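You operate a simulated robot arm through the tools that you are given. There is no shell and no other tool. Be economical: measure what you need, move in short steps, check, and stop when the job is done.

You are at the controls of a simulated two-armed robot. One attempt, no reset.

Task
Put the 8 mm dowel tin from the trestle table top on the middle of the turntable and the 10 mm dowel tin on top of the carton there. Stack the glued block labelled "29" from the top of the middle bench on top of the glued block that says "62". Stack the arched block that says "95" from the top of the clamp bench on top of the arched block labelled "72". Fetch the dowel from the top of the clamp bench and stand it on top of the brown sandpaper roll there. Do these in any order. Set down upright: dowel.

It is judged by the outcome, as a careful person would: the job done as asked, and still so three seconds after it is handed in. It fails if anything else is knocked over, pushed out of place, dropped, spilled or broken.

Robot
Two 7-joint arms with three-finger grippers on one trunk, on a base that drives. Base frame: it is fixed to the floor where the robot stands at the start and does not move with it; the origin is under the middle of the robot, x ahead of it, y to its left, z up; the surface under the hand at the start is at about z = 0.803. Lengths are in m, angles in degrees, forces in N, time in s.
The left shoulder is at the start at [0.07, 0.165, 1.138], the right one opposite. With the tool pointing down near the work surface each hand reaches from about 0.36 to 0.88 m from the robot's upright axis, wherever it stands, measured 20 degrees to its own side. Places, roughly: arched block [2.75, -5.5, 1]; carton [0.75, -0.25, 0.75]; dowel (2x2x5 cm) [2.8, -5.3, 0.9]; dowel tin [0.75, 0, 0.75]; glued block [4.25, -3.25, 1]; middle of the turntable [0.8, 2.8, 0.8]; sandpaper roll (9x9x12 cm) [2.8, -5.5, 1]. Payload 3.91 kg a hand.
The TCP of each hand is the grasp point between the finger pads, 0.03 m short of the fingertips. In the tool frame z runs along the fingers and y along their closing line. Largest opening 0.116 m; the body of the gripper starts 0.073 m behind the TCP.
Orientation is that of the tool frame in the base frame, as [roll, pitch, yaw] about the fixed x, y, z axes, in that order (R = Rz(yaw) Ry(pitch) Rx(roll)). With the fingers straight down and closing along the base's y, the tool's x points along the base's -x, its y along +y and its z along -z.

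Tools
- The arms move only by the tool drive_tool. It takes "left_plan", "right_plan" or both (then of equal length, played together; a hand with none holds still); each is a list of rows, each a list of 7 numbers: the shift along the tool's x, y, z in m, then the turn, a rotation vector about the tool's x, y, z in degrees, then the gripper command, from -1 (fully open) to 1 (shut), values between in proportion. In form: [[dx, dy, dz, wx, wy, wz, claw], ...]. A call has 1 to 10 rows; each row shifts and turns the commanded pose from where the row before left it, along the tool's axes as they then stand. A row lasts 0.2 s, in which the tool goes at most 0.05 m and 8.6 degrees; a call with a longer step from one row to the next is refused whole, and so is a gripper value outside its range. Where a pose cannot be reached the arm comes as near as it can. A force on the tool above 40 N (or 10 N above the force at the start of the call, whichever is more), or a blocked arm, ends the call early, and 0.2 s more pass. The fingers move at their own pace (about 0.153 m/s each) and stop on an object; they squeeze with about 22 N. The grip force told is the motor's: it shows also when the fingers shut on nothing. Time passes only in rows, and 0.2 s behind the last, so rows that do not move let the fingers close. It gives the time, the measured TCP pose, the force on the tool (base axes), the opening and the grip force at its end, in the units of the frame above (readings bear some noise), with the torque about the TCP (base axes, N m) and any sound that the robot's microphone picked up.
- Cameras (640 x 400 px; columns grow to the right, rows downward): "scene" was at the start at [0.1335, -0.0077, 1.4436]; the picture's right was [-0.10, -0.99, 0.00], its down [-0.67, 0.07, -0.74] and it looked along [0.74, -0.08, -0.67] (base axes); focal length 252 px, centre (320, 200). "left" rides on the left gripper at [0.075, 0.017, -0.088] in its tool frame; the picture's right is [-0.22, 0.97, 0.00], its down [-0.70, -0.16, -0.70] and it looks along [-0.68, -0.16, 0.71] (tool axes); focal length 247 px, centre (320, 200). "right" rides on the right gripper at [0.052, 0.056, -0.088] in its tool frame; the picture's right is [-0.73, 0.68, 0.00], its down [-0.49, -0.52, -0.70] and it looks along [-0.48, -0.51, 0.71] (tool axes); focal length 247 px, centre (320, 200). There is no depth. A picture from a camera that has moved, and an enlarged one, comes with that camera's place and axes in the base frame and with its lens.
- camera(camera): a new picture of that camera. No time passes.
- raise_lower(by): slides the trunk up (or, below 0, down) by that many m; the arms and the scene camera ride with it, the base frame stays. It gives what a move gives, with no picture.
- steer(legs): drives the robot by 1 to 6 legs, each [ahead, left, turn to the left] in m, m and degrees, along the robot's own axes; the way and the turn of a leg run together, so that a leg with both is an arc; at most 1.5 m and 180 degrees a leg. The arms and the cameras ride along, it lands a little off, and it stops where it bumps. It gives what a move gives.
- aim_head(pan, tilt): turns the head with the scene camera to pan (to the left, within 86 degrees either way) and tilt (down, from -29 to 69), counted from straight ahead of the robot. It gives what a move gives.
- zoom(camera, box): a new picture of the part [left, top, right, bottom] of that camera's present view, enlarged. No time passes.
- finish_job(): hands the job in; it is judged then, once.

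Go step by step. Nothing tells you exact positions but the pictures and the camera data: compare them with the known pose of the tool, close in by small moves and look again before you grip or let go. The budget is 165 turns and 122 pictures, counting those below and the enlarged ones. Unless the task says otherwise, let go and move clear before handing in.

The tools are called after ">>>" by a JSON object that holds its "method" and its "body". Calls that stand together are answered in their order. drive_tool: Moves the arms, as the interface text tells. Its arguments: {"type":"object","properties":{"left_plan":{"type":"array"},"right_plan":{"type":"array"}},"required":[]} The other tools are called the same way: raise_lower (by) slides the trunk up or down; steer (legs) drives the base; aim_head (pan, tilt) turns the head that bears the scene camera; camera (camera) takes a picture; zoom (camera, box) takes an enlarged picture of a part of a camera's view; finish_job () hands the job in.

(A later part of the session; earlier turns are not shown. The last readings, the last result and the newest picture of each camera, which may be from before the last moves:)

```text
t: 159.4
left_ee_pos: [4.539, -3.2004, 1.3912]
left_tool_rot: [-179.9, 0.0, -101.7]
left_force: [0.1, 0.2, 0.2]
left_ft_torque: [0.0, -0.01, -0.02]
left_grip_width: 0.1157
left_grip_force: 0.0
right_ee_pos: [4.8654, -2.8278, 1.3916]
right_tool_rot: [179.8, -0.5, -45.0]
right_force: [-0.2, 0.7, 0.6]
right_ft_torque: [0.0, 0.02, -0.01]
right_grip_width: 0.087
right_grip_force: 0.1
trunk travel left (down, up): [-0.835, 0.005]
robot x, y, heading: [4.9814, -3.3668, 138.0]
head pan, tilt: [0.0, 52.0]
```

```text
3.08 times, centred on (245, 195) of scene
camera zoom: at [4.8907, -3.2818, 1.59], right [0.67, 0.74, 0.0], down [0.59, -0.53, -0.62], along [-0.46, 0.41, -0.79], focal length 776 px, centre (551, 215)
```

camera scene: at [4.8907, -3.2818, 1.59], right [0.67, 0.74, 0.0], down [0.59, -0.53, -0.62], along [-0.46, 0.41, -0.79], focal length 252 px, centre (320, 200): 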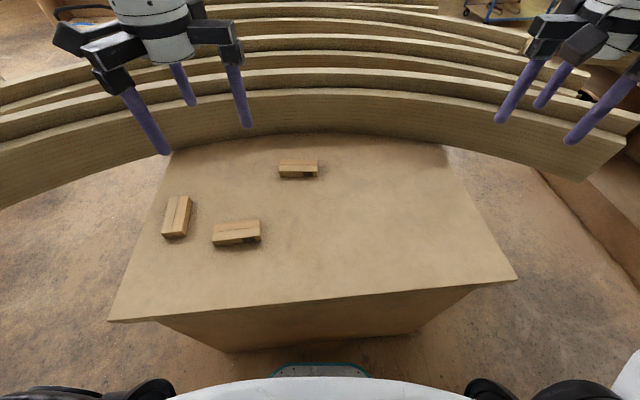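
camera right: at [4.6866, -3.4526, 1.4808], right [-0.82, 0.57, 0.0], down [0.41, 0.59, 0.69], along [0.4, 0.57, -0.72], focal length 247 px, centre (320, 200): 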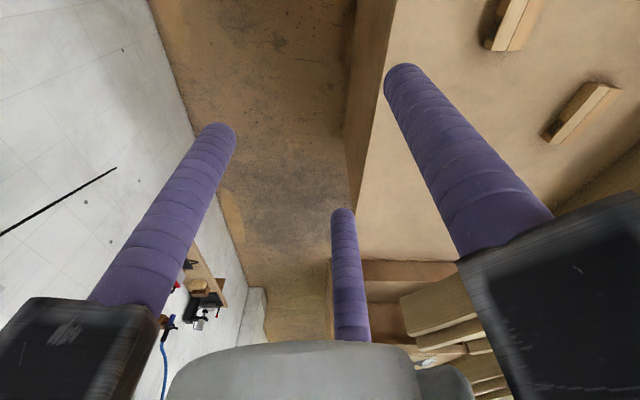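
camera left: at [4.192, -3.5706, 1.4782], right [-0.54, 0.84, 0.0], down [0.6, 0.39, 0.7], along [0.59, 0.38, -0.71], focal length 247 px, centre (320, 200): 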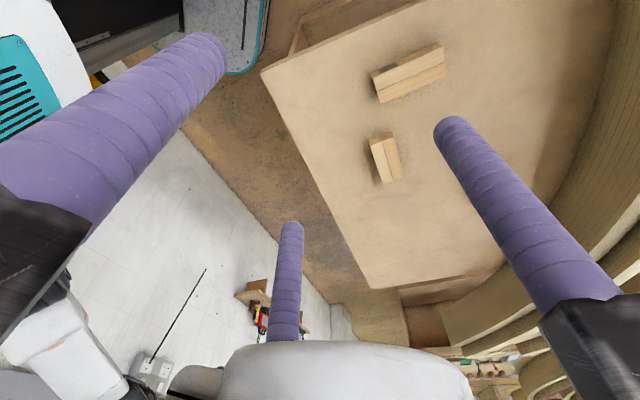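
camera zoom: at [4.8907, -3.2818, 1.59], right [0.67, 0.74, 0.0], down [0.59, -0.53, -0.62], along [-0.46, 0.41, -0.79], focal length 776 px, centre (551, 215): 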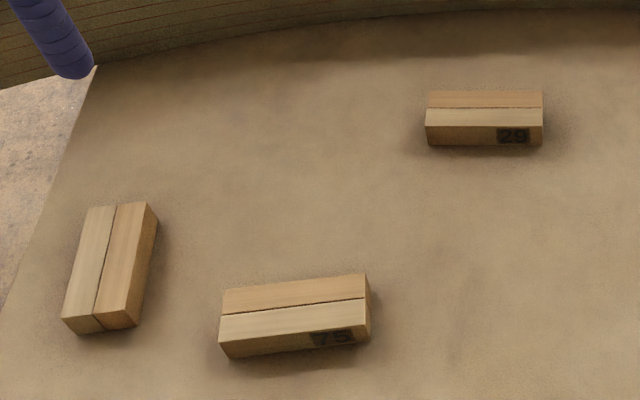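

Block 29 is at about (4.328,-2.888) with long axis yaw ≈47°, 62 at (4.240,-3.318) with axis ≈149°, tops at z≈0.92. I lower the trunk a bit and move the left hand above 29, closing across its width.

>>> {"method": "raise_lower", "body": {"by": -0.08}}

>>> {"method": "drive_tool", "body": {"left_plan": [[0, 0, 0, 0, 0, 7.75, -1], [0, 0, 0, 0, 0, 7.75, -1], [0, 0, 0, 0, 0, 7.75, -1], [0, 0, 0, 0, 0, 7.75, -1], [0, 0, 0, 0, 0, 0, -1]]}}

>>> {"method": "drive_tool", "body": {"left_plan": [[-0.0096, 0.0407, 0.02, 0, 0, 0, -1], [-0.0096, 0.0407, 0.02, 0, 0, 0, -1], [-0.0096, 0.0407, 0.02, 0, 0, 0, -1], [-0.0096, 0.0407, 0.02, 0, 0, 0, -1], [-0.0096, 0.0407, 0.02, 0, 0, 0, -1], [-0.0096, 0.0407, 0.02, 0, 0, 0, -1], [-0.0096, 0.0407, 0.02, 0, 0, 0, -1], [-0.0096, 0.0407, 0.02, 0, 0, 0, -1], [-0.0096, 0.0407, 0.02, 0, 0, 0, -1], [0, 0, 0.02, 0, 0, 0, -1]]}}

>>> {"method": "camera", "body": {"camera": "left"}}

>>> {"method": "camera", "body": {"camera": "scene"}}

```text
t: 160.6
left_ee_pos: [4.5386, -3.1997, 1.3107]
left_tool_rot: [180.0, 0.1, -101.8]
left_force: [0.3, 0.0, 0.7]
left_ft_torque: [-0.02, 0.03, 0.0]
left_grip_width: 0.116
left_grip_force: 0.1
right_ee_pos: [4.8642, -2.8268, 1.3121]
right_tool_rot: [179.8, -0.5, -44.8]
right_force: [0.3, 0.4, 0.3]
right_ft_torque: [0.01, -0.02, -0.02]
right_grip_width: 0.087
right_grip_force: 0.1
trunk travel left (down, up): [-0.755, 0.085]
robot x, y, heading: [4.9833, -3.3643, 137.7]
head pan, tilt: [0.0, 52.0]
```

```text
t: 161.8
left_ee_pos: [4.538, -3.2011, 1.3092]
left_tool_rot: [180.0, 0.0, -132.9]
left_force: [-0.5, 0.2, -0.2]
left_ft_torque: [0.0, 0.0, 0.03]
left_grip_width: 0.1159
left_grip_force: 0.1
right_ee_pos: [4.8641, -2.8275, 1.3109]
right_tool_rot: [179.8, -0.5, -44.9]
right_force: [1.0, 0.4, 1.0]
right_ft_torque: [0.0, -0.01, 0.02]
right_grip_width: 0.0871
right_grip_force: 0.1
trunk travel left (down, up): [-0.755, 0.085]
robot x, y, heading: [4.9802, -3.3688, 138.0]
head pan, tilt: [0.0, 52.0]
```

```text
t: 164.0
left_ee_pos: [4.3305, -2.8942, 1.1084]
left_tool_rot: [-179.8, 0.1, -132.9]
left_force: [-0.6, -0.3, 1.3]
left_ft_torque: [0.05, 0.02, 0.01]
left_grip_width: 0.1159
left_grip_force: 0.1
left hand out of reach, approached as far as the arm can: row 9
right_ee_pos: [4.8639, -2.8301, 1.3134]
right_tool_rot: [179.9, -0.5, -44.9]
right_force: [-0.4, -1.2, 0.3]
right_ft_torque: [0.01, -0.02, -0.03]
right_grip_width: 0.0869
right_grip_force: 0.0
trunk travel left (down, up): [-0.755, 0.085]
robot x, y, heading: [4.987, -3.3656, 137.9]
head pan, tilt: [0.0, 52.0]
```

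```text
63 pictures are left
camera left: at [4.2674, -2.9371, 1.1956], right [-0.56, 0.83, 0.0], down [0.59, 0.4, 0.7], along [0.58, 0.39, -0.71], focal length 247 px, centre (320, 200)
```

left: 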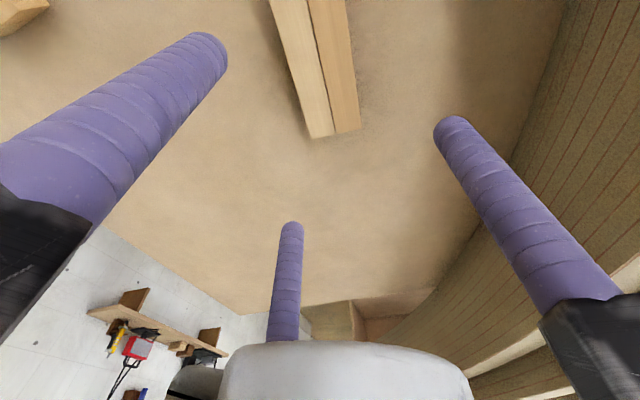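

```text
62 pictures are left
camera scene: at [4.8892, -3.2849, 1.5101], right [0.67, 0.74, 0.0], down [0.59, -0.53, -0.62], along [-0.46, 0.41, -0.79], focal length 252 px, centre (320, 200)
```

scene: 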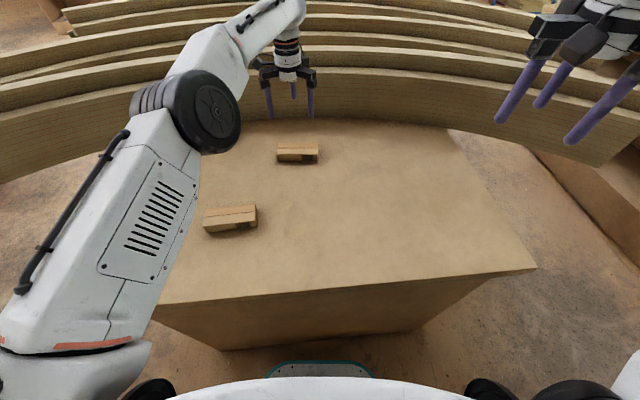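

Block 29 is nearly centred below the left hand (axis matches). I correct 1 cm along its length and go most of the way down, then check.

>>> {"method": "drive_tool", "body": {"left_plan": [[-0.009, 0, 0.03, 0, 0, 0, -0.8], [0, 0, 0.04, 0, 0, 0, -0.8], [0, 0, 0.04, 0, 0, 0, -0.8], [0, 0, 0.02, 0, 0, 0, -0.8], [0, 0, 0, 0, 0, 0, -0.8]]}}

>>> {"method": "camera", "body": {"camera": "left"}}

>>> {"method": "zoom", "body": {"camera": "scene", "box": [220, 80, 380, 180]}}

```text
t: 165.2
left_ee_pos: [4.3363, -2.8846, 0.9793]
left_tool_rot: [-180.0, 0.0, -132.8]
left_force: [0.4, 0.1, 0.8]
left_ft_torque: [0.04, 0.0, -0.02]
left_grip_width: 0.1044
left_grip_force: 0.1
right_ee_pos: [4.8632, -2.8284, 1.3129]
right_tool_rot: [179.8, -0.6, -45.0]
right_force: [0.3, 1.0, 0.4]
right_ft_torque: [0.05, 0.01, 0.0]
right_grip_width: 0.0869
right_grip_force: 0.1
trunk travel left (down, up): [-0.755, 0.085]
robot x, y, heading: [4.9831, -3.3694, 138.1]
head pan, tilt: [0.0, 52.0]
```

```text
61 pictures are left
camera left: at [4.2743, -2.9288, 1.0663], right [-0.56, 0.83, 0.0], down [0.59, 0.4, 0.7], along [0.58, 0.39, -0.71], focal length 247 px, centre (320, 200)
```

left: 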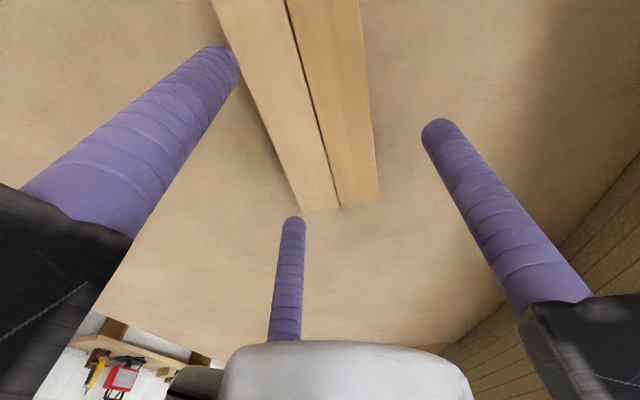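

```text
4.00 times, centred on (300, 130) of scene
camera zoom: at [4.8905, -3.283, 1.5101], right [0.67, 0.74, 0.0], down [0.59, -0.53, -0.62], along [-0.46, 0.41, -0.79], focal length 1009 px, centre (400, 480)
```

zoom: 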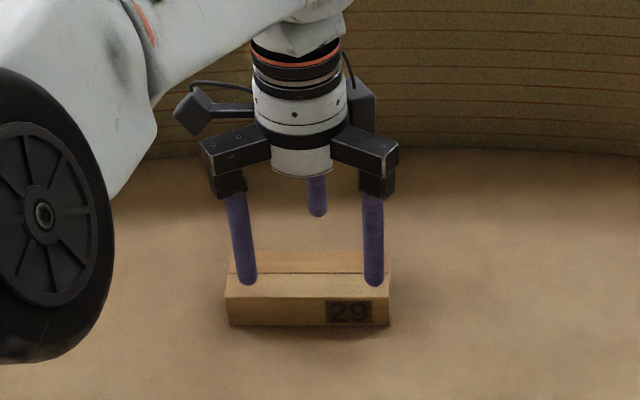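

The two near fingers would land on the block's edge: with this three-finger layout the block must sit nearer the single finger. I open fully and shift 18 mm toward me, then check.

>>> {"method": "drive_tool", "body": {"left_plan": [[0, -0.0185, 0, 0, 0, 0, -1], [0, 0, 0, 0, 0, 0, -1], [0, 0, 0, 0, 0, 0, -1]]}}

>>> {"method": "camera", "body": {"camera": "left"}}

>>> {"method": "zoom", "body": {"camera": "scene", "box": [220, 80, 380, 180]}}

```text
t: 166.0
left_ee_pos: [4.3494, -2.8966, 0.9787]
left_tool_rot: [-179.9, 0.0, -132.9]
left_force: [-0.3, -0.1, -0.2]
left_ft_torque: [0.01, -0.02, -0.01]
left_grip_width: 0.116
left_grip_force: 0.1
right_ee_pos: [4.863, -2.8276, 1.3109]
right_tool_rot: [179.8, -0.6, -44.9]
right_force: [-0.2, 0.3, -0.2]
right_ft_torque: [-0.01, -0.03, 0.0]
right_grip_width: 0.0872
right_grip_force: 0.1
trunk travel left (down, up): [-0.755, 0.085]
robot x, y, heading: [4.9797, -3.3645, 138.0]
head pan, tilt: [0.0, 52.0]
```

```text
59 pictures are left
camera left: at [4.2869, -2.9405, 1.0664], right [-0.56, 0.83, 0.0], down [0.59, 0.4, 0.7], along [0.58, 0.39, -0.71], focal length 247 px, centre (320, 200)
```

left: 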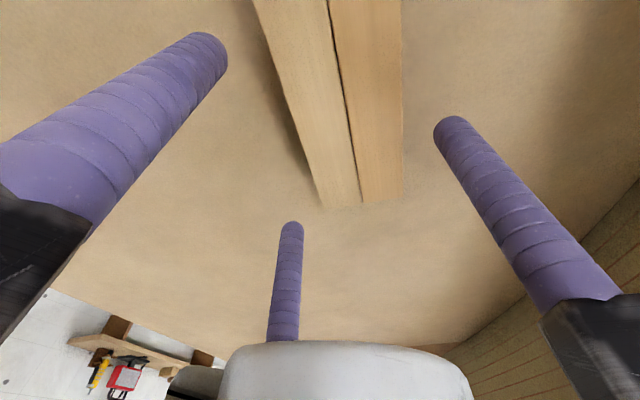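

```text
4.00 times, centred on (300, 130) of scene
camera zoom: at [4.89, -3.2817, 1.5099], right [0.67, 0.74, 0.0], down [0.59, -0.53, -0.62], along [-0.46, 0.41, -0.79], focal length 1009 px, centre (400, 480)
```

zoom: 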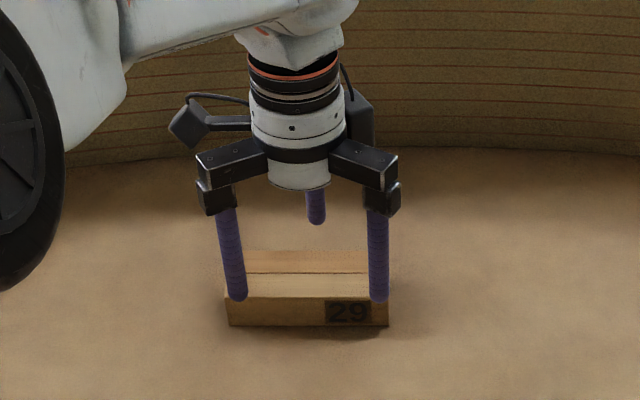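

All three fingers now clear the block's sides. Down and close.

>>> {"method": "drive_tool", "body": {"left_plan": [[0, 0, 0.03, 0, 0, 0, -1], [0, 0, 0.02, 0, 0, 0, -1], [0, 0, 0.011, 0, 0, 0, -1], [0, 0, 0, 0, 0, 0, -0.6], [0, 0, 0, 0, 0, 0, -0.3], [0, 0, 0, 0, 0, 0, 0], [0, 0, 0, 0, 0, 0, 0.4], [0, 0, 0, 0, 0, 0, 1], [0, 0, 0, 0, 0, 0, 1]]}}

>>> {"method": "camera", "body": {"camera": "left"}}

>>> {"method": "zoom", "body": {"camera": "scene", "box": [220, 80, 380, 180]}}

```text
t: 166.9
left_ee_pos: [4.3487, -2.8957, 0.9292]
left_tool_rot: [179.1, 0.0, -132.8]
left_force: [10.2, -9.6, 21.6]
left_ft_torque: [-0.69, -0.71, 0.59]
left_grip_width: 0.0953
left_grip_force: 2.7
right_ee_pos: [4.8665, -2.8301, 1.3122]
right_tool_rot: [179.8, -0.4, -44.9]
right_force: [-0.8, -0.5, -0.4]
right_ft_torque: [-0.04, 0.01, -0.01]
right_grip_width: 0.0871
right_grip_force: 0.0
trunk travel left (down, up): [-0.755, 0.085]
robot x, y, heading: [4.9794, -3.3691, 138.0]
head pan, tilt: [0.0, 52.0]
stopped in row 4 (left hand): the force on the tool passed its limit at 47 N (the readings are from after the stop); the commanded pose is now the measured one
```

```text
57 pictures are left
camera left: at [4.2872, -2.9409, 1.0184], right [-0.56, 0.83, 0.01], down [0.6, 0.39, 0.7], along [0.57, 0.4, -0.72], focal length 247 px, centre (320, 200)
```

left: 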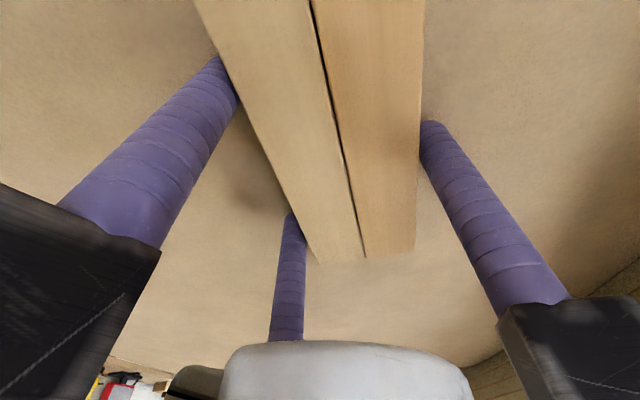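

```text
4.00 times, centred on (300, 130) of scene
camera zoom: at [4.8936, -3.2845, 1.5105], right [0.67, 0.74, 0.0], down [0.58, -0.53, -0.62], along [-0.46, 0.41, -0.79], focal length 1009 px, centre (400, 480)
```

zoom: 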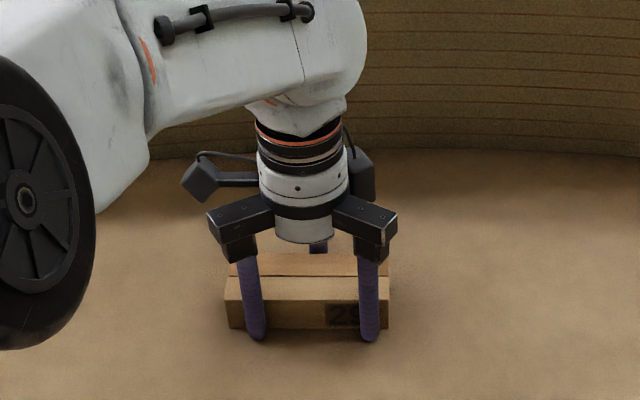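

The fingertips touched the bench (z≈0.898). I raise 4 mm and close on the block.

>>> {"method": "drive_tool", "body": {"left_plan": [[0, 0, -0.004, 0, 0, 0, -0.64], [0, 0, 0, 0, 0, 0, -0.3], [0, 0, 0, 0, 0, 0, 0], [0, 0, 0, 0, 0, 0, 0.4], [0, 0, 0, 0, 0, 0, 1], [0, 0, 0, 0, 0, 0, 1]]}}

>>> {"method": "camera", "body": {"camera": "left"}}

```text
t: 168.3
left_ee_pos: [4.3469, -2.8959, 0.9304]
left_tool_rot: [179.4, 0.0, -132.8]
left_force: [0.9, 0.0, 4.9]
left_ft_torque: [-0.2, 0.0, 0.09]
left_grip_width: 0.0877
left_grip_force: 21.8
right_ee_pos: [4.8651, -2.8267, 1.3121]
right_tool_rot: [179.9, -0.5, -44.9]
right_force: [-0.7, 0.0, -0.4]
right_ft_torque: [-0.03, 0.02, -0.03]
right_grip_width: 0.087
right_grip_force: 0.1
trunk travel left (down, up): [-0.755, 0.085]
robot x, y, heading: [4.9841, -3.3652, 138.2]
head pan, tilt: [0.0, 52.0]
```

```text
55 pictures are left
camera left: at [4.2845, -2.9404, 1.0183], right [-0.56, 0.83, 0.01], down [0.6, 0.4, 0.7], along [0.57, 0.4, -0.72], focal length 247 px, centre (320, 200)
```

left: 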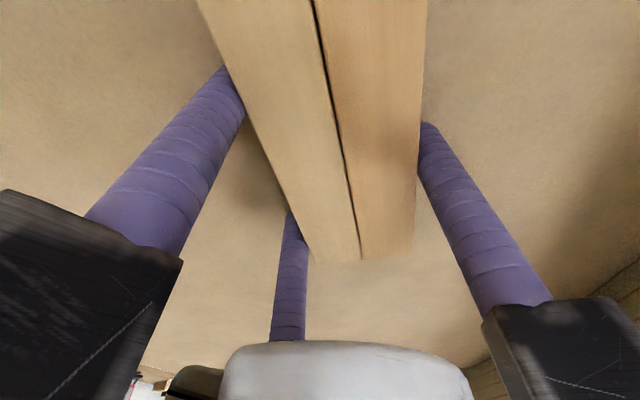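

Block 29 is gripped. I lift it gently and check.

>>> {"method": "drive_tool", "body": {"left_plan": [[0, 0, -0.01, 0, 0, 0, 1], [0, 0, -0.03, 0, 0, 0, 1], [0, 0, -0.03, 0, 0, 0, 1], [0, 0, -0.03, 0, 0, 0, 1], [0, -0.02, -0.03, 0, 0, 0, 1], [0, 0, 0, 0, 0, 0, 1]]}}

>>> {"method": "camera", "body": {"camera": "scene"}}

```text
t: 169.7
left_ee_pos: [4.3607, -2.9105, 1.0596]
left_tool_rot: [179.5, -0.1, -132.7]
left_force: [0.5, 0.3, -1.9]
left_ft_torque: [-0.04, -0.04, -0.02]
left_grip_width: 0.0874
left_grip_force: 22.1
right_ee_pos: [4.8613, -2.8271, 1.3114]
right_tool_rot: [179.7, -0.4, -44.9]
right_force: [0.2, 0.5, -0.6]
right_ft_torque: [-0.02, -0.02, -0.03]
right_grip_width: 0.087
right_grip_force: 0.1
trunk travel left (down, up): [-0.755, 0.085]
robot x, y, heading: [4.984, -3.3649, 137.7]
head pan, tilt: [0.0, 52.0]
```

```text
54 pictures are left
camera scene: at [4.889, -3.2813, 1.5098], right [0.67, 0.74, 0.0], down [0.59, -0.53, -0.61], along [-0.46, 0.41, -0.79], focal length 252 px, centre (320, 200)
```

scene: 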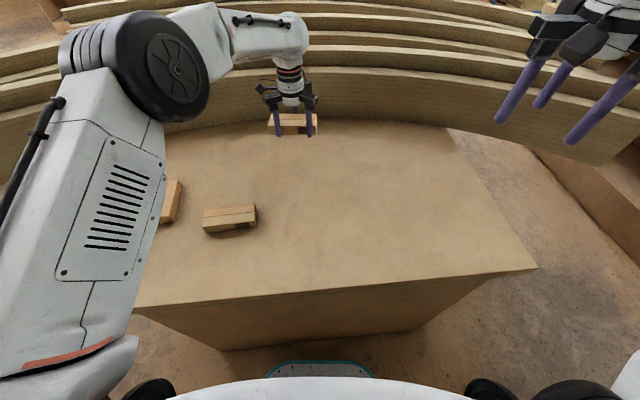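

Lifted securely. I carry it toward block 62 and rotate it by about 102° to align with 62.

>>> {"method": "drive_tool", "body": {"left_plan": [[0.036, -0.02, -0.01, 0, 0, 0, 1], [0.036, -0.02, -0.01, 0, 0, 0, 1], [0.036, -0.02, -0.01, 0, 0, 0, 1], [0.036, -0.02, -0.01, 0, 0, 0, 1], [0.036, -0.02, -0.01, 0, 0, 0, 1], [0.037, -0.02, -0.01, 0, 0, 0, 1], [0, 0, 0, 0, 0, -8.5, 1], [0, 0, 0, 0, 0, -8.5, 1], [0, 0, 0, 0, 0, -8.5, 1], [0, 0, 0, 0, 0, -8.5, 1]]}}

>>> {"method": "drive_tool", "body": {"left_plan": [[0, 0, 0, 0, 0, -8.5, 1], [0, 0, 0, 0, 0, -8.5, 1], [0, 0, 0, 0, 0, -8.5, 1], [0, 0, 0, 0, 0, -8.5, 1], [0, 0, 0, 0, 0, -8.5, 1], [0, 0, 0, 0, 0, -8.5, 1], [0, 0, 0, 0, 0, -8.5, 1], [0, 0, 0, 0, 0, -8.5, 1], [0, 0, 0, 0, 0, 0, 1]]}}

>>> {"method": "camera", "body": {"camera": "scene"}}

```text
t: 171.9
left_ee_pos: [4.3044, -3.1503, 1.1179]
left_tool_rot: [179.5, 0.3, -98.8]
left_force: [-0.6, 0.2, -1.3]
left_ft_torque: [0.03, -0.05, 0.01]
left_grip_width: 0.0876
left_grip_force: 22.4
right_ee_pos: [4.8632, -2.8273, 1.3122]
right_tool_rot: [179.9, -0.5, -44.8]
right_force: [0.0, 0.5, -0.6]
right_ft_torque: [-0.01, 0.0, 0.03]
right_grip_width: 0.087
right_grip_force: 0.1
trunk travel left (down, up): [-0.755, 0.085]
robot x, y, heading: [4.9852, -3.3688, 138.3]
head pan, tilt: [0.0, 52.0]
```

```text
t: 173.9
left_ee_pos: [4.3022, -3.1534, 1.1169]
left_tool_rot: [-179.8, 0.6, -30.7]
left_force: [0.6, 0.1, -2.2]
left_ft_torque: [0.02, -0.03, -0.01]
left_grip_width: 0.0872
left_grip_force: 21.8
right_ee_pos: [4.8648, -2.8275, 1.3111]
right_tool_rot: [179.8, -0.5, -44.9]
right_force: [0.5, 0.2, 0.8]
right_ft_torque: [-0.02, 0.0, 0.01]
right_grip_width: 0.0873
right_grip_force: 0.2
trunk travel left (down, up): [-0.755, 0.085]
robot x, y, heading: [4.9829, -3.3688, 138.0]
head pan, tilt: [0.0, 52.0]
```

```text
53 pictures are left
camera scene: at [4.8899, -3.2824, 1.51], right [0.67, 0.74, 0.0], down [0.59, -0.53, -0.62], along [-0.46, 0.41, -0.79], focal length 252 px, centre (320, 200)
```

scene: 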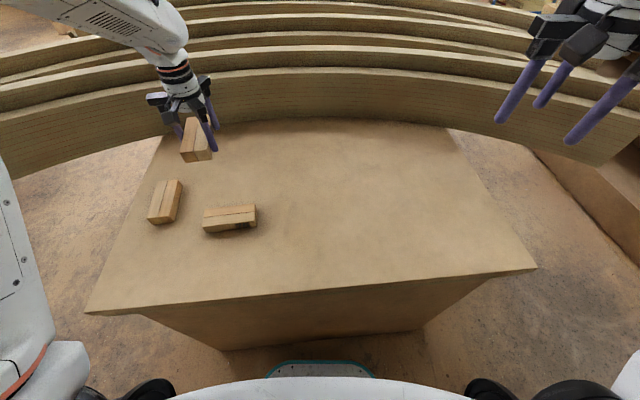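

Orientation set. I move the block over 62 and lower to a few centimetres above.

>>> {"method": "drive_tool", "body": {"left_plan": [[0.0095, 0.04, 0, 0, 0, 0, 1], [0.0095, 0.04, 0, 0, 0, 0, 1], [0.0095, 0.04, 0, 0, 0, 0, 1], [0.0095, 0.04, 0, 0, 0, 0, 1], [0, 0, 0.04, 0, 0, 0, 1], [0, 0, 0.04, 0, 0, 0, 1], [0, 0, 0.025, 0, 0, 0, 1], [0, 0, 0, 0, 0, 0, 1]]}}

>>> {"method": "zoom", "body": {"camera": "scene", "box": [100, 120, 260, 250]}}

>>> {"method": "camera", "body": {"camera": "left"}}

```text
t: 175.7
left_ee_pos: [4.2548, -3.3054, 1.0125]
left_tool_rot: [-179.9, 0.6, -30.8]
left_force: [0.4, -0.1, -1.8]
left_ft_torque: [0.02, -0.02, 0.01]
left_grip_width: 0.0875
left_grip_force: 21.9
right_ee_pos: [4.8637, -2.8277, 1.3117]
right_tool_rot: [179.8, -0.5, -45.0]
right_force: [-0.1, -0.5, -0.2]
right_ft_torque: [0.02, 0.03, -0.01]
right_grip_width: 0.0873
right_grip_force: 0.1
trunk travel left (down, up): [-0.755, 0.085]
robot x, y, heading: [4.9829, -3.3706, 138.0]
head pan, tilt: [0.0, 52.0]
```

```text
3.08 times, centred on (180, 185) of scene
camera zoom: at [4.8903, -3.2818, 1.51], right [0.67, 0.74, 0.0], down [0.59, -0.53, -0.62], along [-0.46, 0.41, -0.79], focal length 776 px, centre (751, 246)
```

zoom: 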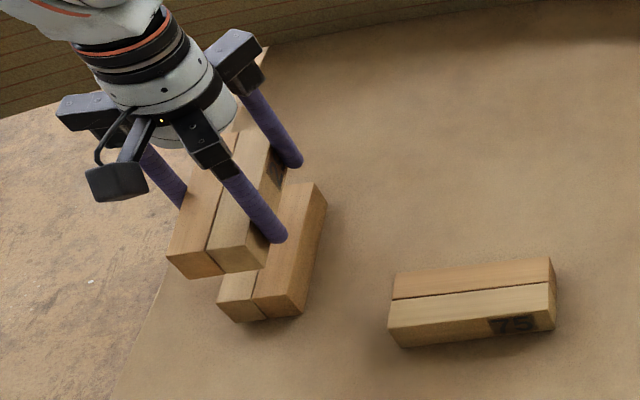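

```text
51 pictures are left
camera left: at [4.3105, -3.36, 1.0999], right [-0.69, -0.72, 0.0], down [-0.51, 0.49, 0.71], along [-0.51, 0.49, -0.71], focal length 247 px, centre (320, 200)
```

left: 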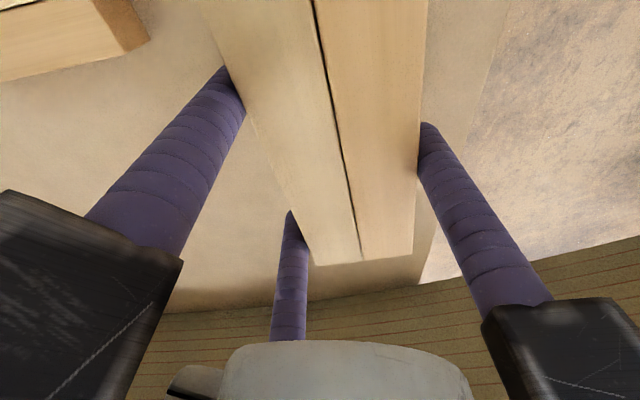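

The held block's centre (4.249,-3.316) is within ~4 mm of 62's centre. I lower it until contact.

>>> {"method": "drive_tool", "body": {"left_plan": [[0, -0.002, 0.025, 0, 0, 0, 1], [0, 0, 0.015, 0, 0, 0, 1], [0, 0, 0.003, 0, 0, 0, 1], [0, 0, 0.003, 0, 0, 0, 1], [0, 0, 0, 0, 0, 0, 1]]}}

>>> {"method": "zoom", "body": {"camera": "scene", "box": [100, 140, 228, 244]}}

```text
t: 176.9
left_ee_pos: [4.2539, -3.3052, 0.967]
left_tool_rot: [-179.9, 0.6, -30.7]
left_force: [-0.3, 1.1, -1.7]
left_ft_torque: [0.01, 0.02, -0.02]
left_grip_width: 0.0873
left_grip_force: 21.6
right_ee_pos: [4.8631, -2.8278, 1.3114]
right_tool_rot: [179.7, -0.5, -44.9]
right_force: [0.3, 0.4, -0.1]
right_ft_torque: [0.01, -0.03, 0.0]
right_grip_width: 0.0869
right_grip_force: 0.1
trunk travel left (down, up): [-0.755, 0.085]
robot x, y, heading: [4.9816, -3.3642, 138.3]
head pan, tilt: [0.0, 52.0]
```

```text
3.85 times, centred on (164, 192) of scene
camera zoom: at [4.8901, -3.2824, 1.51], right [0.67, 0.74, 0.0], down [0.59, -0.53, -0.62], along [-0.46, 0.41, -0.79], focal length 970 px, centre (920, 231)
```

zoom: 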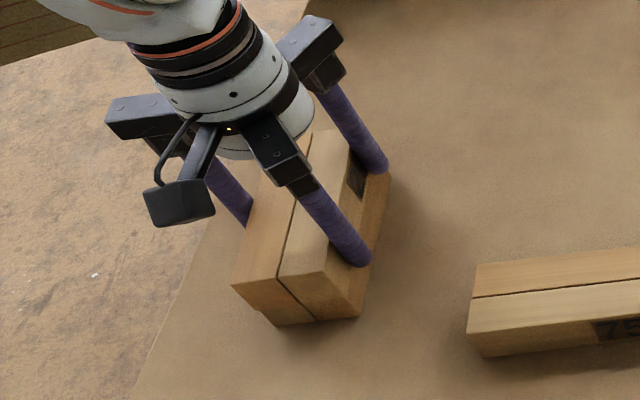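

Nearly there; I ease down a few millimetres to contact.

>>> {"method": "drive_tool", "body": {"left_plan": [[0, 0, 0.003, 0, 0, 0, 1], [0, 0, 0.002, 0, 0, 0, 1], [0, 0, 0, 0, 0, 0, 1]]}}

```text
t: 177.7
left_ee_pos: [4.2535, -3.3052, 0.9644]
left_tool_rot: [-179.9, 0.9, -30.8]
left_force: [-2.8, 0.7, 19.8]
left_ft_torque: [-0.53, 0.04, -0.19]
left_grip_width: 0.0873
left_grip_force: 22.3
right_ee_pos: [4.8652, -2.8285, 1.3125]
right_tool_rot: [179.7, -0.5, -44.8]
right_force: [1.2, 1.0, -0.2]
right_ft_torque: [-0.03, 0.01, -0.01]
right_grip_width: 0.087
right_grip_force: 0.0
trunk travel left (down, up): [-0.755, 0.085]
robot x, y, heading: [4.9849, -3.3663, 137.8]
head pan, tilt: [0.0, 52.0]
```

Contact at z=0.964. I relieve slightly, open and rise.

>>> {"method": "drive_tool", "body": {"left_plan": [[0, 0, -0.002, 0, 0, 0, 1], [0, 0, 0, 0, 0, 0, 0.0], [0, 0, 0, 0, 0, 0, -0.5], [0, 0, 0, 0, 0, 0, -0.9], [0, 0, 0, 0, 0, 0, -1], [0, 0, -0.02, 0, 0, 0, -1], [0, 0, -0.04, 0, 0, 0, -1], [0, 0, -0.045, 0, 0, 0, -1], [0, 0, -0.045, 0, 0, 0, -1], [0, 0, -0.045, 0, 0, 0, -1]]}}

>>> {"method": "zoom", "body": {"camera": "scene", "box": [100, 140, 260, 250]}}

>>> {"method": "camera", "body": {"camera": "left"}}

```text
t: 179.9
left_ee_pos: [4.2589, -3.3097, 1.1599]
left_tool_rot: [-179.8, 0.6, -30.8]
left_force: [0.3, -0.1, -0.6]
left_ft_torque: [0.02, 0.03, 0.01]
left_grip_width: 0.1159
left_grip_force: 0.0
right_ee_pos: [4.866, -2.8282, 1.3121]
right_tool_rot: [179.9, -0.4, -44.9]
right_force: [0.1, 0.8, -0.1]
right_ft_torque: [0.0, 0.0, 0.04]
right_grip_width: 0.0873
right_grip_force: 0.1
trunk travel left (down, up): [-0.755, 0.085]
robot x, y, heading: [4.9844, -3.3694, 138.1]
head pan, tilt: [0.0, 52.0]
```

```text
3.64 times, centred on (180, 195) of scene
camera zoom: at [4.8918, -3.2826, 1.5101], right [0.67, 0.74, 0.0], down [0.59, -0.53, -0.62], along [-0.46, 0.41, -0.79], focal length 917 px, centre (829, 218)
```

zoom: 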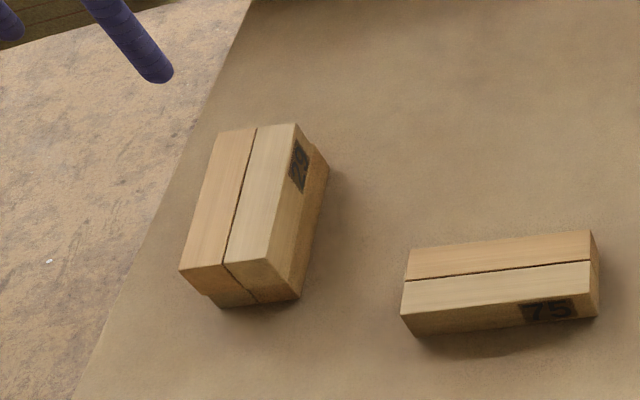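

```text
48 pictures are left
camera left: at [4.314, -3.3635, 1.2464], right [-0.69, -0.72, 0.0], down [-0.51, 0.49, 0.71], along [-0.51, 0.49, -0.71], focal length 247 px, centre (320, 200)
```

left: 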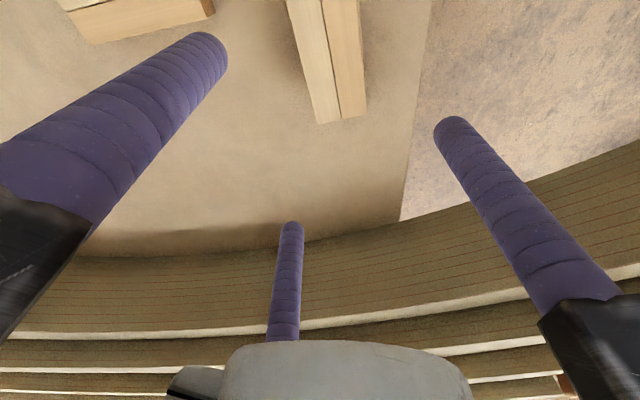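

29 now sits squarely on 62. I tuck the left hand, raise the trunk, and retrace to the earlier position to read the lower block's label on the way.

>>> {"method": "drive_tool", "body": {"left_plan": [[0, 0, -0.04, 0, 0, 0, -1], [0.0263, -0.034, -0.02, 0, 0, 0, -1], [0.0263, -0.034, -0.02, 0, 0, 0, -1], [0.0263, -0.034, -0.02, 0, 0, 0, -1], [0.0263, -0.034, -0.02, 0, 0, 0, -1], [0.0263, -0.034, -0.02, 0, 0, 0, -1], [0.0263, -0.034, 0, 0, 0, 0, -1], [0.0263, -0.034, 0, 0, 0, 0, -1]]}}

>>> {"method": "raise_lower", "body": {"by": 0.08}}

>>> {"method": "steer", "body": {"legs": [[0, 0, -32], [-0.405, 0.573, 0]]}}

>>> {"method": "zoom", "body": {"camera": "scene", "box": [245, 165, 325, 225]}}

```text
t: 181.7
left_ee_pos: [4.4356, -3.1697, 1.282]
left_tool_rot: [-177.2, -1.0, -29.8]
left_force: [0.9, 0.8, 1.1]
left_ft_torque: [-0.01, 0.0, -0.03]
left_grip_width: 0.1159
left_grip_force: 0.2
left hand out of reach, approached as far as the arm can: row 6, 7, 8
right_ee_pos: [4.8657, -2.8266, 1.3105]
right_tool_rot: [179.7, -0.5, -44.9]
right_force: [-0.4, -0.2, -1.0]
right_ft_torque: [-0.02, 0.05, -0.01]
right_grip_width: 0.087
right_grip_force: 0.0
trunk travel left (down, up): [-0.755, 0.085]
robot x, y, heading: [4.9828, -3.3685, 138.0]
head pan, tilt: [0.0, 52.0]
```

```text
t: 182.9
left_ee_pos: [4.4356, -3.168, 1.3633]
left_tool_rot: [-177.0, -0.7, -30.1]
left_force: [-1.3, 0.2, -0.3]
left_ft_torque: [-0.01, 0.0, -0.01]
left_grip_width: 0.1161
left_grip_force: 0.1
right_ee_pos: [4.8632, -2.8285, 1.3917]
right_tool_rot: [179.8, -0.5, -45.0]
right_force: [0.6, -0.4, 0.8]
right_ft_torque: [-0.01, 0.01, 0.03]
right_grip_width: 0.0872
right_grip_force: 0.1
trunk travel left (down, up): [-0.835, 0.005]
robot x, y, heading: [4.9816, -3.365, 137.8]
head pan, tilt: [0.0, 52.0]
```

```text
t: 188.3
left_ee_pos: [4.1934, -3.4471, 1.3677]
left_tool_rot: [-177.1, -0.3, -63.1]
left_force: [-0.1, -0.3, 0.7]
left_ft_torque: [-0.02, 0.01, -0.01]
left_grip_width: 0.116
left_grip_force: 0.0
right_ee_pos: [4.7373, -3.3935, 1.3916]
right_tool_rot: [179.9, -0.5, -77.8]
right_force: [0.0, 0.0, -0.1]
right_ft_torque: [-0.04, 0.02, -0.01]
right_grip_width: 0.0869
right_grip_force: 0.1
trunk travel left (down, up): [-0.835, 0.005]
robot x, y, heading: [4.5416, -3.9141, 105.2]
head pan, tilt: [0.0, 52.0]
```

```text
6.67 times, centred on (285, 195) of scene
camera zoom: at [4.5079, -3.7984, 1.5803], right [0.94, 0.35, 0.0], down [0.3, -0.81, -0.5], along [-0.18, 0.47, -0.86], focal length 1681 px, centre (553, 233)
```

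zoom: 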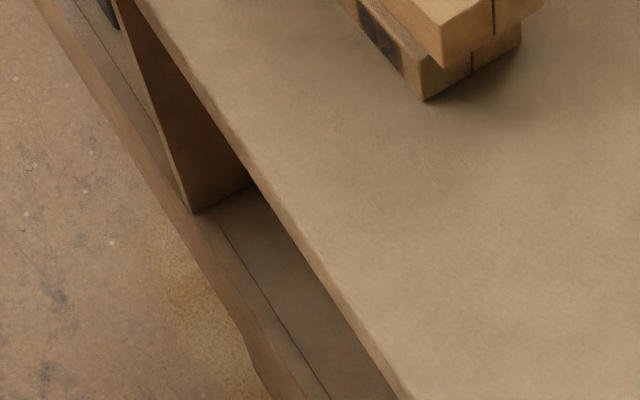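

The label is just at the top edge; I zoom a bit higher.

>>> {"method": "zoom", "body": {"camera": "scene", "box": [255, 130, 325, 180]}}

```text
8.00 times, centred on (290, 155) of scene
camera zoom: at [4.5079, -3.7984, 1.5803], right [0.94, 0.35, 0.0], down [0.3, -0.81, -0.5], along [-0.18, 0.47, -0.86], focal length 2018 px, centre (560, 560)
```

zoom: 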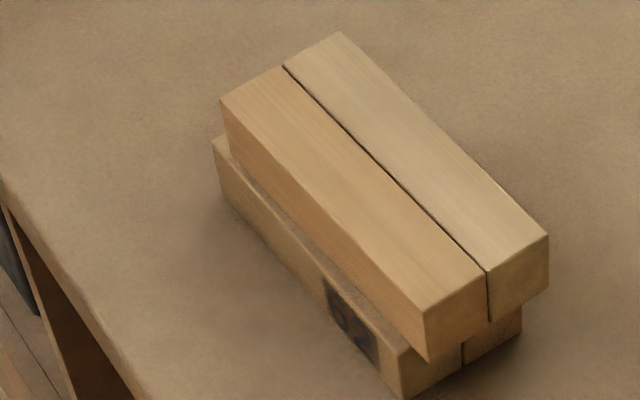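

The lower block indeed reads 62. Next I turn around and drive back toward the clamp bench's aisle side.

>>> {"method": "steer", "body": {"legs": [[0, 0, 114], [0.95, 0, 0]]}}

>>> {"method": "aim_head", "body": {"pan": 0, "tilt": 35}}

>>> {"method": "camera", "body": {"camera": "scene"}}

```text
t: 198.0
left_ee_pos: [3.5281, -5.0103, 1.3678]
left_tool_rot: [-176.7, -0.4, 50.9]
left_force: [-0.9, -0.1, -0.1]
left_ft_torque: [-0.03, -0.01, -0.02]
left_grip_width: 0.1162
left_grip_force: 0.0
right_ee_pos: [3.2569, -4.5366, 1.3933]
right_tool_rot: [179.8, -0.5, 36.2]
right_force: [0.7, 0.2, -0.6]
right_ft_torque: [-0.02, 0.02, -0.03]
right_grip_width: 0.087
right_grip_force: 0.0
trunk travel left (down, up): [-0.835, 0.005]
robot x, y, heading: [3.8112, -4.5012, -140.7]
head pan, tilt: [0.0, 52.0]
```

```text
t: 198.8
left_ee_pos: [3.5272, -5.014, 1.3661]
left_tool_rot: [-176.5, -0.5, 51.0]
left_force: [0.2, -0.3, -0.1]
left_ft_torque: [0.0, 0.0, -0.03]
left_grip_width: 0.1159
left_grip_force: 0.1
right_ee_pos: [3.2578, -4.5371, 1.3907]
right_tool_rot: [179.8, -0.5, 36.2]
right_force: [-0.3, 0.8, -0.2]
right_ft_torque: [0.01, 0.07, -0.01]
right_grip_width: 0.087
right_grip_force: 0.0
trunk travel left (down, up): [-0.835, 0.005]
robot x, y, heading: [3.8089, -4.5006, -141.0]
head pan, tilt: [0.0, 35.0]
```

```text
45 pictures are left
camera scene: at [3.7203, -4.5808, 1.5818], right [-0.7, 0.72, 0.0], down [0.61, 0.59, -0.52], along [-0.37, -0.36, -0.85], focal length 252 px, centre (320, 200)
```

scene: 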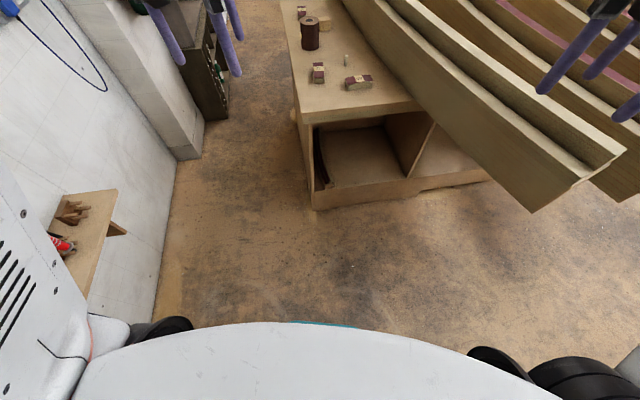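

I can see the clamp bench's end with the brown roll, small blocks and the tiny dowel. I zoom in.

>>> {"method": "zoom", "body": {"camera": "scene", "box": [270, 0, 398, 100]}}

>>> {"method": "aim_head", "body": {"pan": 0, "tilt": 30}}

>>> {"method": "camera", "body": {"camera": "scene"}}

```text
4.00 times, centred on (334, 50) of scene
camera zoom: at [3.7203, -4.5808, 1.5818], right [-0.7, 0.72, 0.0], down [0.61, 0.59, -0.52], along [-0.37, -0.36, -0.85], focal length 1009 px, centre (264, 800)
```

zoom: 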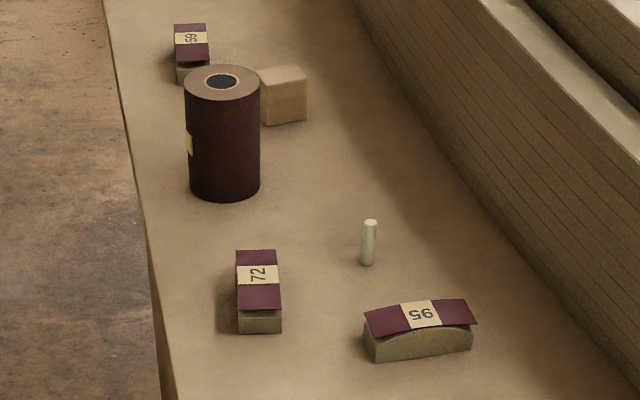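

```text
t: 199.5
left_ee_pos: [3.527, -5.0124, 1.3648]
left_tool_rot: [-176.5, -0.6, 51.0]
left_force: [0.3, -0.4, -0.1]
left_ft_torque: [-0.01, 0.03, 0.02]
left_grip_width: 0.1161
left_grip_force: 0.1
right_ee_pos: [3.2586, -4.5376, 1.3917]
right_tool_rot: [179.9, -0.5, 36.2]
right_force: [-0.1, -0.7, -1.0]
right_ft_torque: [-0.01, -0.01, 0.0]
right_grip_width: 0.0869
right_grip_force: 0.1
trunk travel left (down, up): [-0.835, 0.005]
robot x, y, heading: [3.8083, -4.5048, -141.2]
head pan, tilt: [0.0, 30.0]
```

```text
43 pictures are left
camera scene: at [3.7206, -4.5806, 1.5818], right [-0.7, 0.72, 0.0], down [0.61, 0.59, -0.52], along [-0.37, -0.36, -0.85], focal length 252 px, centre (320, 200)
```

scene: 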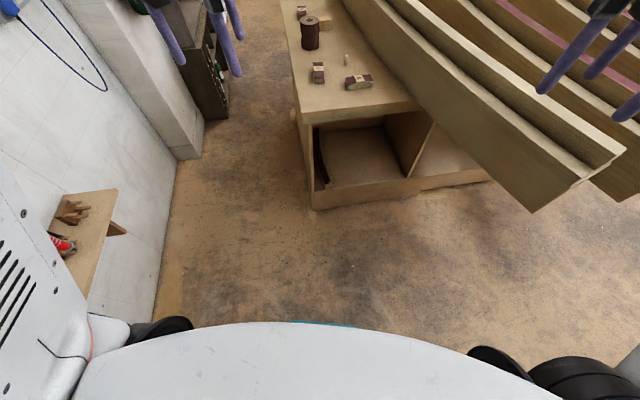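

The head seems physically blocked (view unchanged), probably by the left arm's tuck. I extend the left hand forward a bit and re-aim.

>>> {"method": "drive_tool", "body": {"left_plan": [[-0.04, -0.006, 0.01, 0, 0, 0, -1], [-0.04, -0.006, 0.01, 0, 0, 0, -1], [-0.04, -0.006, 0.01, 0, 0, 0, -1], [0, 0, 0, 0, 0, 0, -1]]}}

>>> {"method": "aim_head", "body": {"pan": 0, "tilt": 40}}

>>> {"method": "camera", "body": {"camera": "scene"}}

```text
t: 200.5
left_ee_pos: [3.4366, -5.0929, 1.3369]
left_tool_rot: [-176.7, -0.3, 50.9]
left_force: [0.6, 0.1, 0.2]
left_ft_torque: [0.01, 0.02, 0.01]
left_grip_width: 0.1163
left_grip_force: 0.1
right_ee_pos: [3.2569, -4.5359, 1.3928]
right_tool_rot: [179.8, -0.4, 36.1]
right_force: [-0.3, 0.8, 0.3]
right_ft_torque: [-0.02, -0.01, 0.01]
right_grip_width: 0.087
right_grip_force: 0.1
trunk travel left (down, up): [-0.835, 0.005]
robot x, y, heading: [3.8083, -4.5002, -140.7]
head pan, tilt: [0.0, 30.0]
```

```text
t: 201.2
left_ee_pos: [3.4365, -5.0925, 1.3359]
left_tool_rot: [-176.6, -0.5, 50.9]
left_force: [0.2, -0.9, -0.2]
left_ft_torque: [-0.02, 0.0, 0.01]
left_grip_width: 0.116
left_grip_force: 0.0
right_ee_pos: [3.2584, -4.5369, 1.3923]
right_tool_rot: [179.7, -0.4, 36.2]
right_force: [0.3, -0.9, 0.1]
right_ft_torque: [-0.02, 0.01, -0.01]
right_grip_width: 0.0873
right_grip_force: 0.0
trunk travel left (down, up): [-0.835, 0.005]
robot x, y, heading: [3.8091, -4.5027, -140.6]
head pan, tilt: [0.0, 40.0]
```

```text
42 pictures are left
camera scene: at [3.7043, -4.5862, 1.607], right [-0.63, 0.78, 0.0], down [0.5, 0.41, -0.77], along [-0.59, -0.48, -0.64], focal length 252 px, centre (320, 200)
```

scene: 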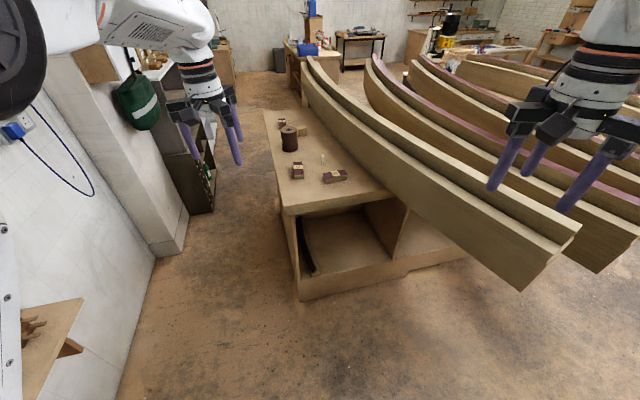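

The head is free again. Items: 95 at ≈(2.91,-5.15), 72 ≈(2.99,-5.32), dowel ≈(2.81,-5.31), roll ≈(2.81,-5.53). I move to the bench's corner, about (3.55,-5.2), facing them.

>>> {"method": "steer", "body": {"legs": [[0.643, 0.374, 0], [0, 0, -31]]}}

>>> {"method": "aim_head", "body": {"pan": 0, "tilt": 50}}

>>> {"method": "camera", "body": {"camera": "scene"}}

```text
t: 206.8
left_ee_pos: [2.9127, -5.5117, 1.3358]
left_tool_rot: [-176.7, -0.4, 19.8]
left_force: [-1.0, -0.7, -0.5]
left_ft_torque: [0.01, 0.0, -0.03]
left_grip_width: 0.1162
left_grip_force: 0.0
right_ee_pos: [3.0451, -4.9418, 1.3914]
right_tool_rot: [179.8, -0.5, 5.0]
right_force: [0.8, -0.5, -0.2]
right_ft_torque: [0.03, -0.02, -0.01]
right_grip_width: 0.0871
right_grip_force: 0.1
trunk travel left (down, up): [-0.835, 0.005]
robot x, y, heading: [3.5328, -5.1985, -171.9]
head pan, tilt: [0.0, 40.0]
```

```text
t: 207.5
left_ee_pos: [2.9105, -5.5108, 1.3357]
left_tool_rot: [-176.6, -0.4, 19.8]
left_force: [0.1, -0.1, -0.1]
left_ft_torque: [0.05, 0.02, -0.03]
left_grip_width: 0.1159
left_grip_force: 0.1
right_ee_pos: [3.0453, -4.9418, 1.391]
right_tool_rot: [179.8, -0.5, 5.2]
right_force: [1.0, -0.5, 0.1]
right_ft_torque: [0.0, -0.03, -0.01]
right_grip_width: 0.0872
right_grip_force: 0.1
trunk travel left (down, up): [-0.835, 0.005]
robot x, y, heading: [3.5391, -5.1989, -172.0]
head pan, tilt: [0.0, 50.0]
```

```text
41 pictures are left
camera scene: at [3.4095, -5.2133, 1.5927], right [-0.14, 0.99, 0.0], down [0.76, 0.11, -0.64], along [-0.64, -0.09, -0.77], focal length 252 px, centre (320, 200)
```

scene: 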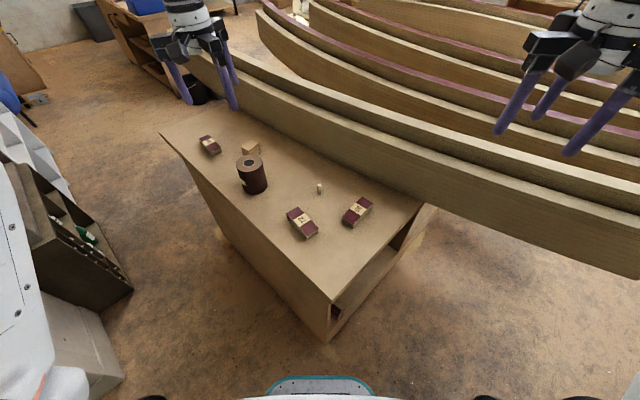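

>>> {"method": "zoom", "body": {"camera": "scene", "box": [220, 135, 400, 255]}}

>>> {"method": "camera", "body": {"camera": "right"}}

>>> {"method": "camera", "body": {"camera": "left"}}

```text
3.33 times, centred on (310, 195) of scene
camera zoom: at [3.4095, -5.2133, 1.5927], right [-0.14, 0.99, 0.0], down [0.76, 0.11, -0.64], along [-0.64, -0.09, -0.77], focal length 841 px, centre (353, 217)
```

zoom: 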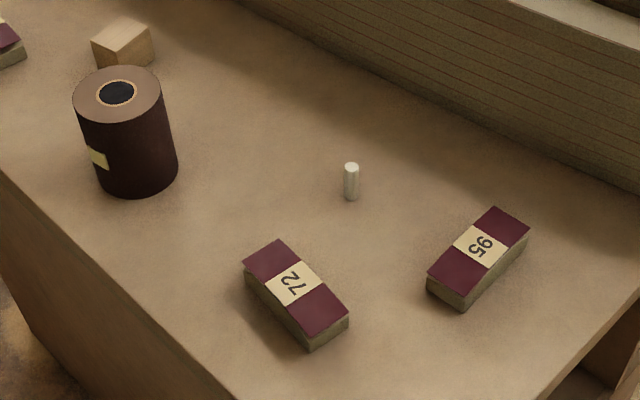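

```text
39 pictures are left
camera right: at [3.101, -4.9935, 1.4807], right [-0.67, -0.74, 0.0], down [-0.54, 0.48, 0.69], along [-0.51, 0.47, -0.72], focal length 247 px, centre (320, 200)
```

right: 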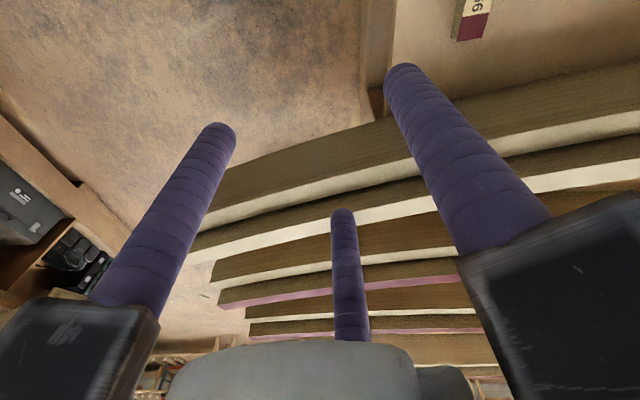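

```text
38 pictures are left
camera left: at [2.9898, -5.5067, 1.4233], right [0.12, -0.99, -0.06], down [-0.7, -0.13, 0.7], along [-0.7, -0.04, -0.71], focal length 247 px, centre (320, 200)
```

left: 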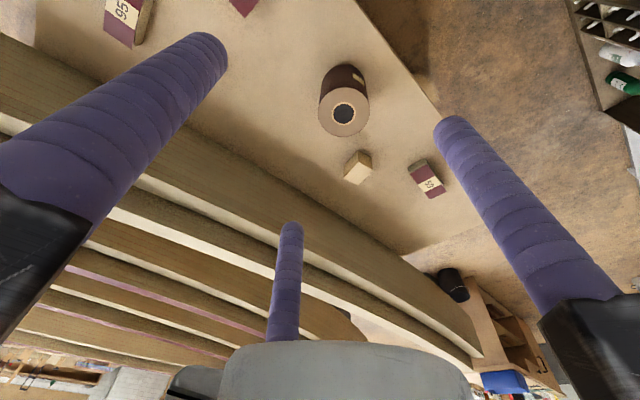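

Roll top is at z≈1.02 centre (2.804,-5.541), so the bench is at z≈0.90. I turn 18° right so all items are on the left hand's side, lower the trunk some, and rotate the left hand to grip 95 across its width.

>>> {"method": "steer", "body": {"legs": [[0, 0, -18]]}}

>>> {"method": "raise_lower", "body": {"by": -0.06}}

>>> {"method": "drive_tool", "body": {"left_plan": [[0, 0, 0, 0, 0, 7.75, -1], [0, 0, 0, 0, 0, 7.75, -1], [0, 0, 0, 0, 0, 7.75, -1], [0, 0, 0, 0, 0, 7.75, -1], [0, 0, 0, 0, 0, 7.75, -1], [0, 0, 0, 0, 0, 0, -1]]}}

>>> {"method": "camera", "body": {"camera": "scene"}}

```text
t: 208.9
left_ee_pos: [2.8457, -5.3052, 1.3353]
left_tool_rot: [-176.6, -0.4, 2.0]
left_force: [0.2, 0.2, 0.3]
left_ft_torque: [0.01, 0.0, 0.0]
left_grip_width: 0.1158
left_grip_force: 0.0
right_ee_pos: [3.1467, -4.8042, 1.3918]
right_tool_rot: [179.8, -0.5, -12.7]
right_force: [-0.6, 0.0, 0.2]
right_ft_torque: [0.02, 0.04, 0.03]
right_grip_width: 0.087
right_grip_force: 0.0
trunk travel left (down, up): [-0.835, 0.005]
robot x, y, heading: [3.5378, -5.1977, 170.0]
head pan, tilt: [0.0, 50.0]
```

```text
t: 209.9
left_ee_pos: [2.8448, -5.3054, 1.2767]
left_tool_rot: [-176.6, -0.4, 2.0]
left_force: [0.7, 0.5, 0.4]
left_ft_torque: [0.01, 0.0, 0.0]
left_grip_width: 0.1158
left_grip_force: 0.1
right_ee_pos: [3.1471, -4.8055, 1.3324]
right_tool_rot: [179.7, -0.5, -12.6]
right_force: [-0.2, 0.3, 0.1]
right_ft_torque: [-0.03, -0.02, -0.04]
right_grip_width: 0.0871
right_grip_force: 0.1
trunk travel left (down, up): [-0.775, 0.065]
robot x, y, heading: [3.5356, -5.1967, 170.0]
head pan, tilt: [0.0, 50.0]
```

```text
t: 211.3
left_ee_pos: [2.8467, -5.3045, 1.2751]
left_tool_rot: [-177.1, 1.8, -36.8]
left_force: [0.7, -0.3, -0.7]
left_ft_torque: [-0.01, 0.02, 0.0]
left_grip_width: 0.116
left_grip_force: 0.1
right_ee_pos: [3.1475, -4.804, 1.3321]
right_tool_rot: [179.9, -0.5, -12.7]
right_force: [-0.4, 0.1, -0.3]
right_ft_torque: [-0.01, 0.02, 0.0]
right_grip_width: 0.087
right_grip_force: 0.1
trunk travel left (down, up): [-0.775, 0.065]
robot x, y, heading: [3.5352, -5.1958, 170.3]
head pan, tilt: [0.0, 50.0]
```

```text
37 pictures are left
camera scene: at [3.4102, -5.1739, 1.5327], right [0.17, 0.99, 0.0], down [0.76, -0.13, -0.64], along [-0.63, 0.11, -0.77], focal length 252 px, centre (320, 200)
```

scene: 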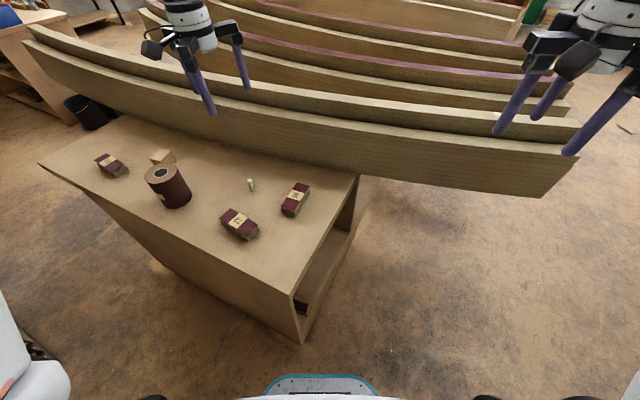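

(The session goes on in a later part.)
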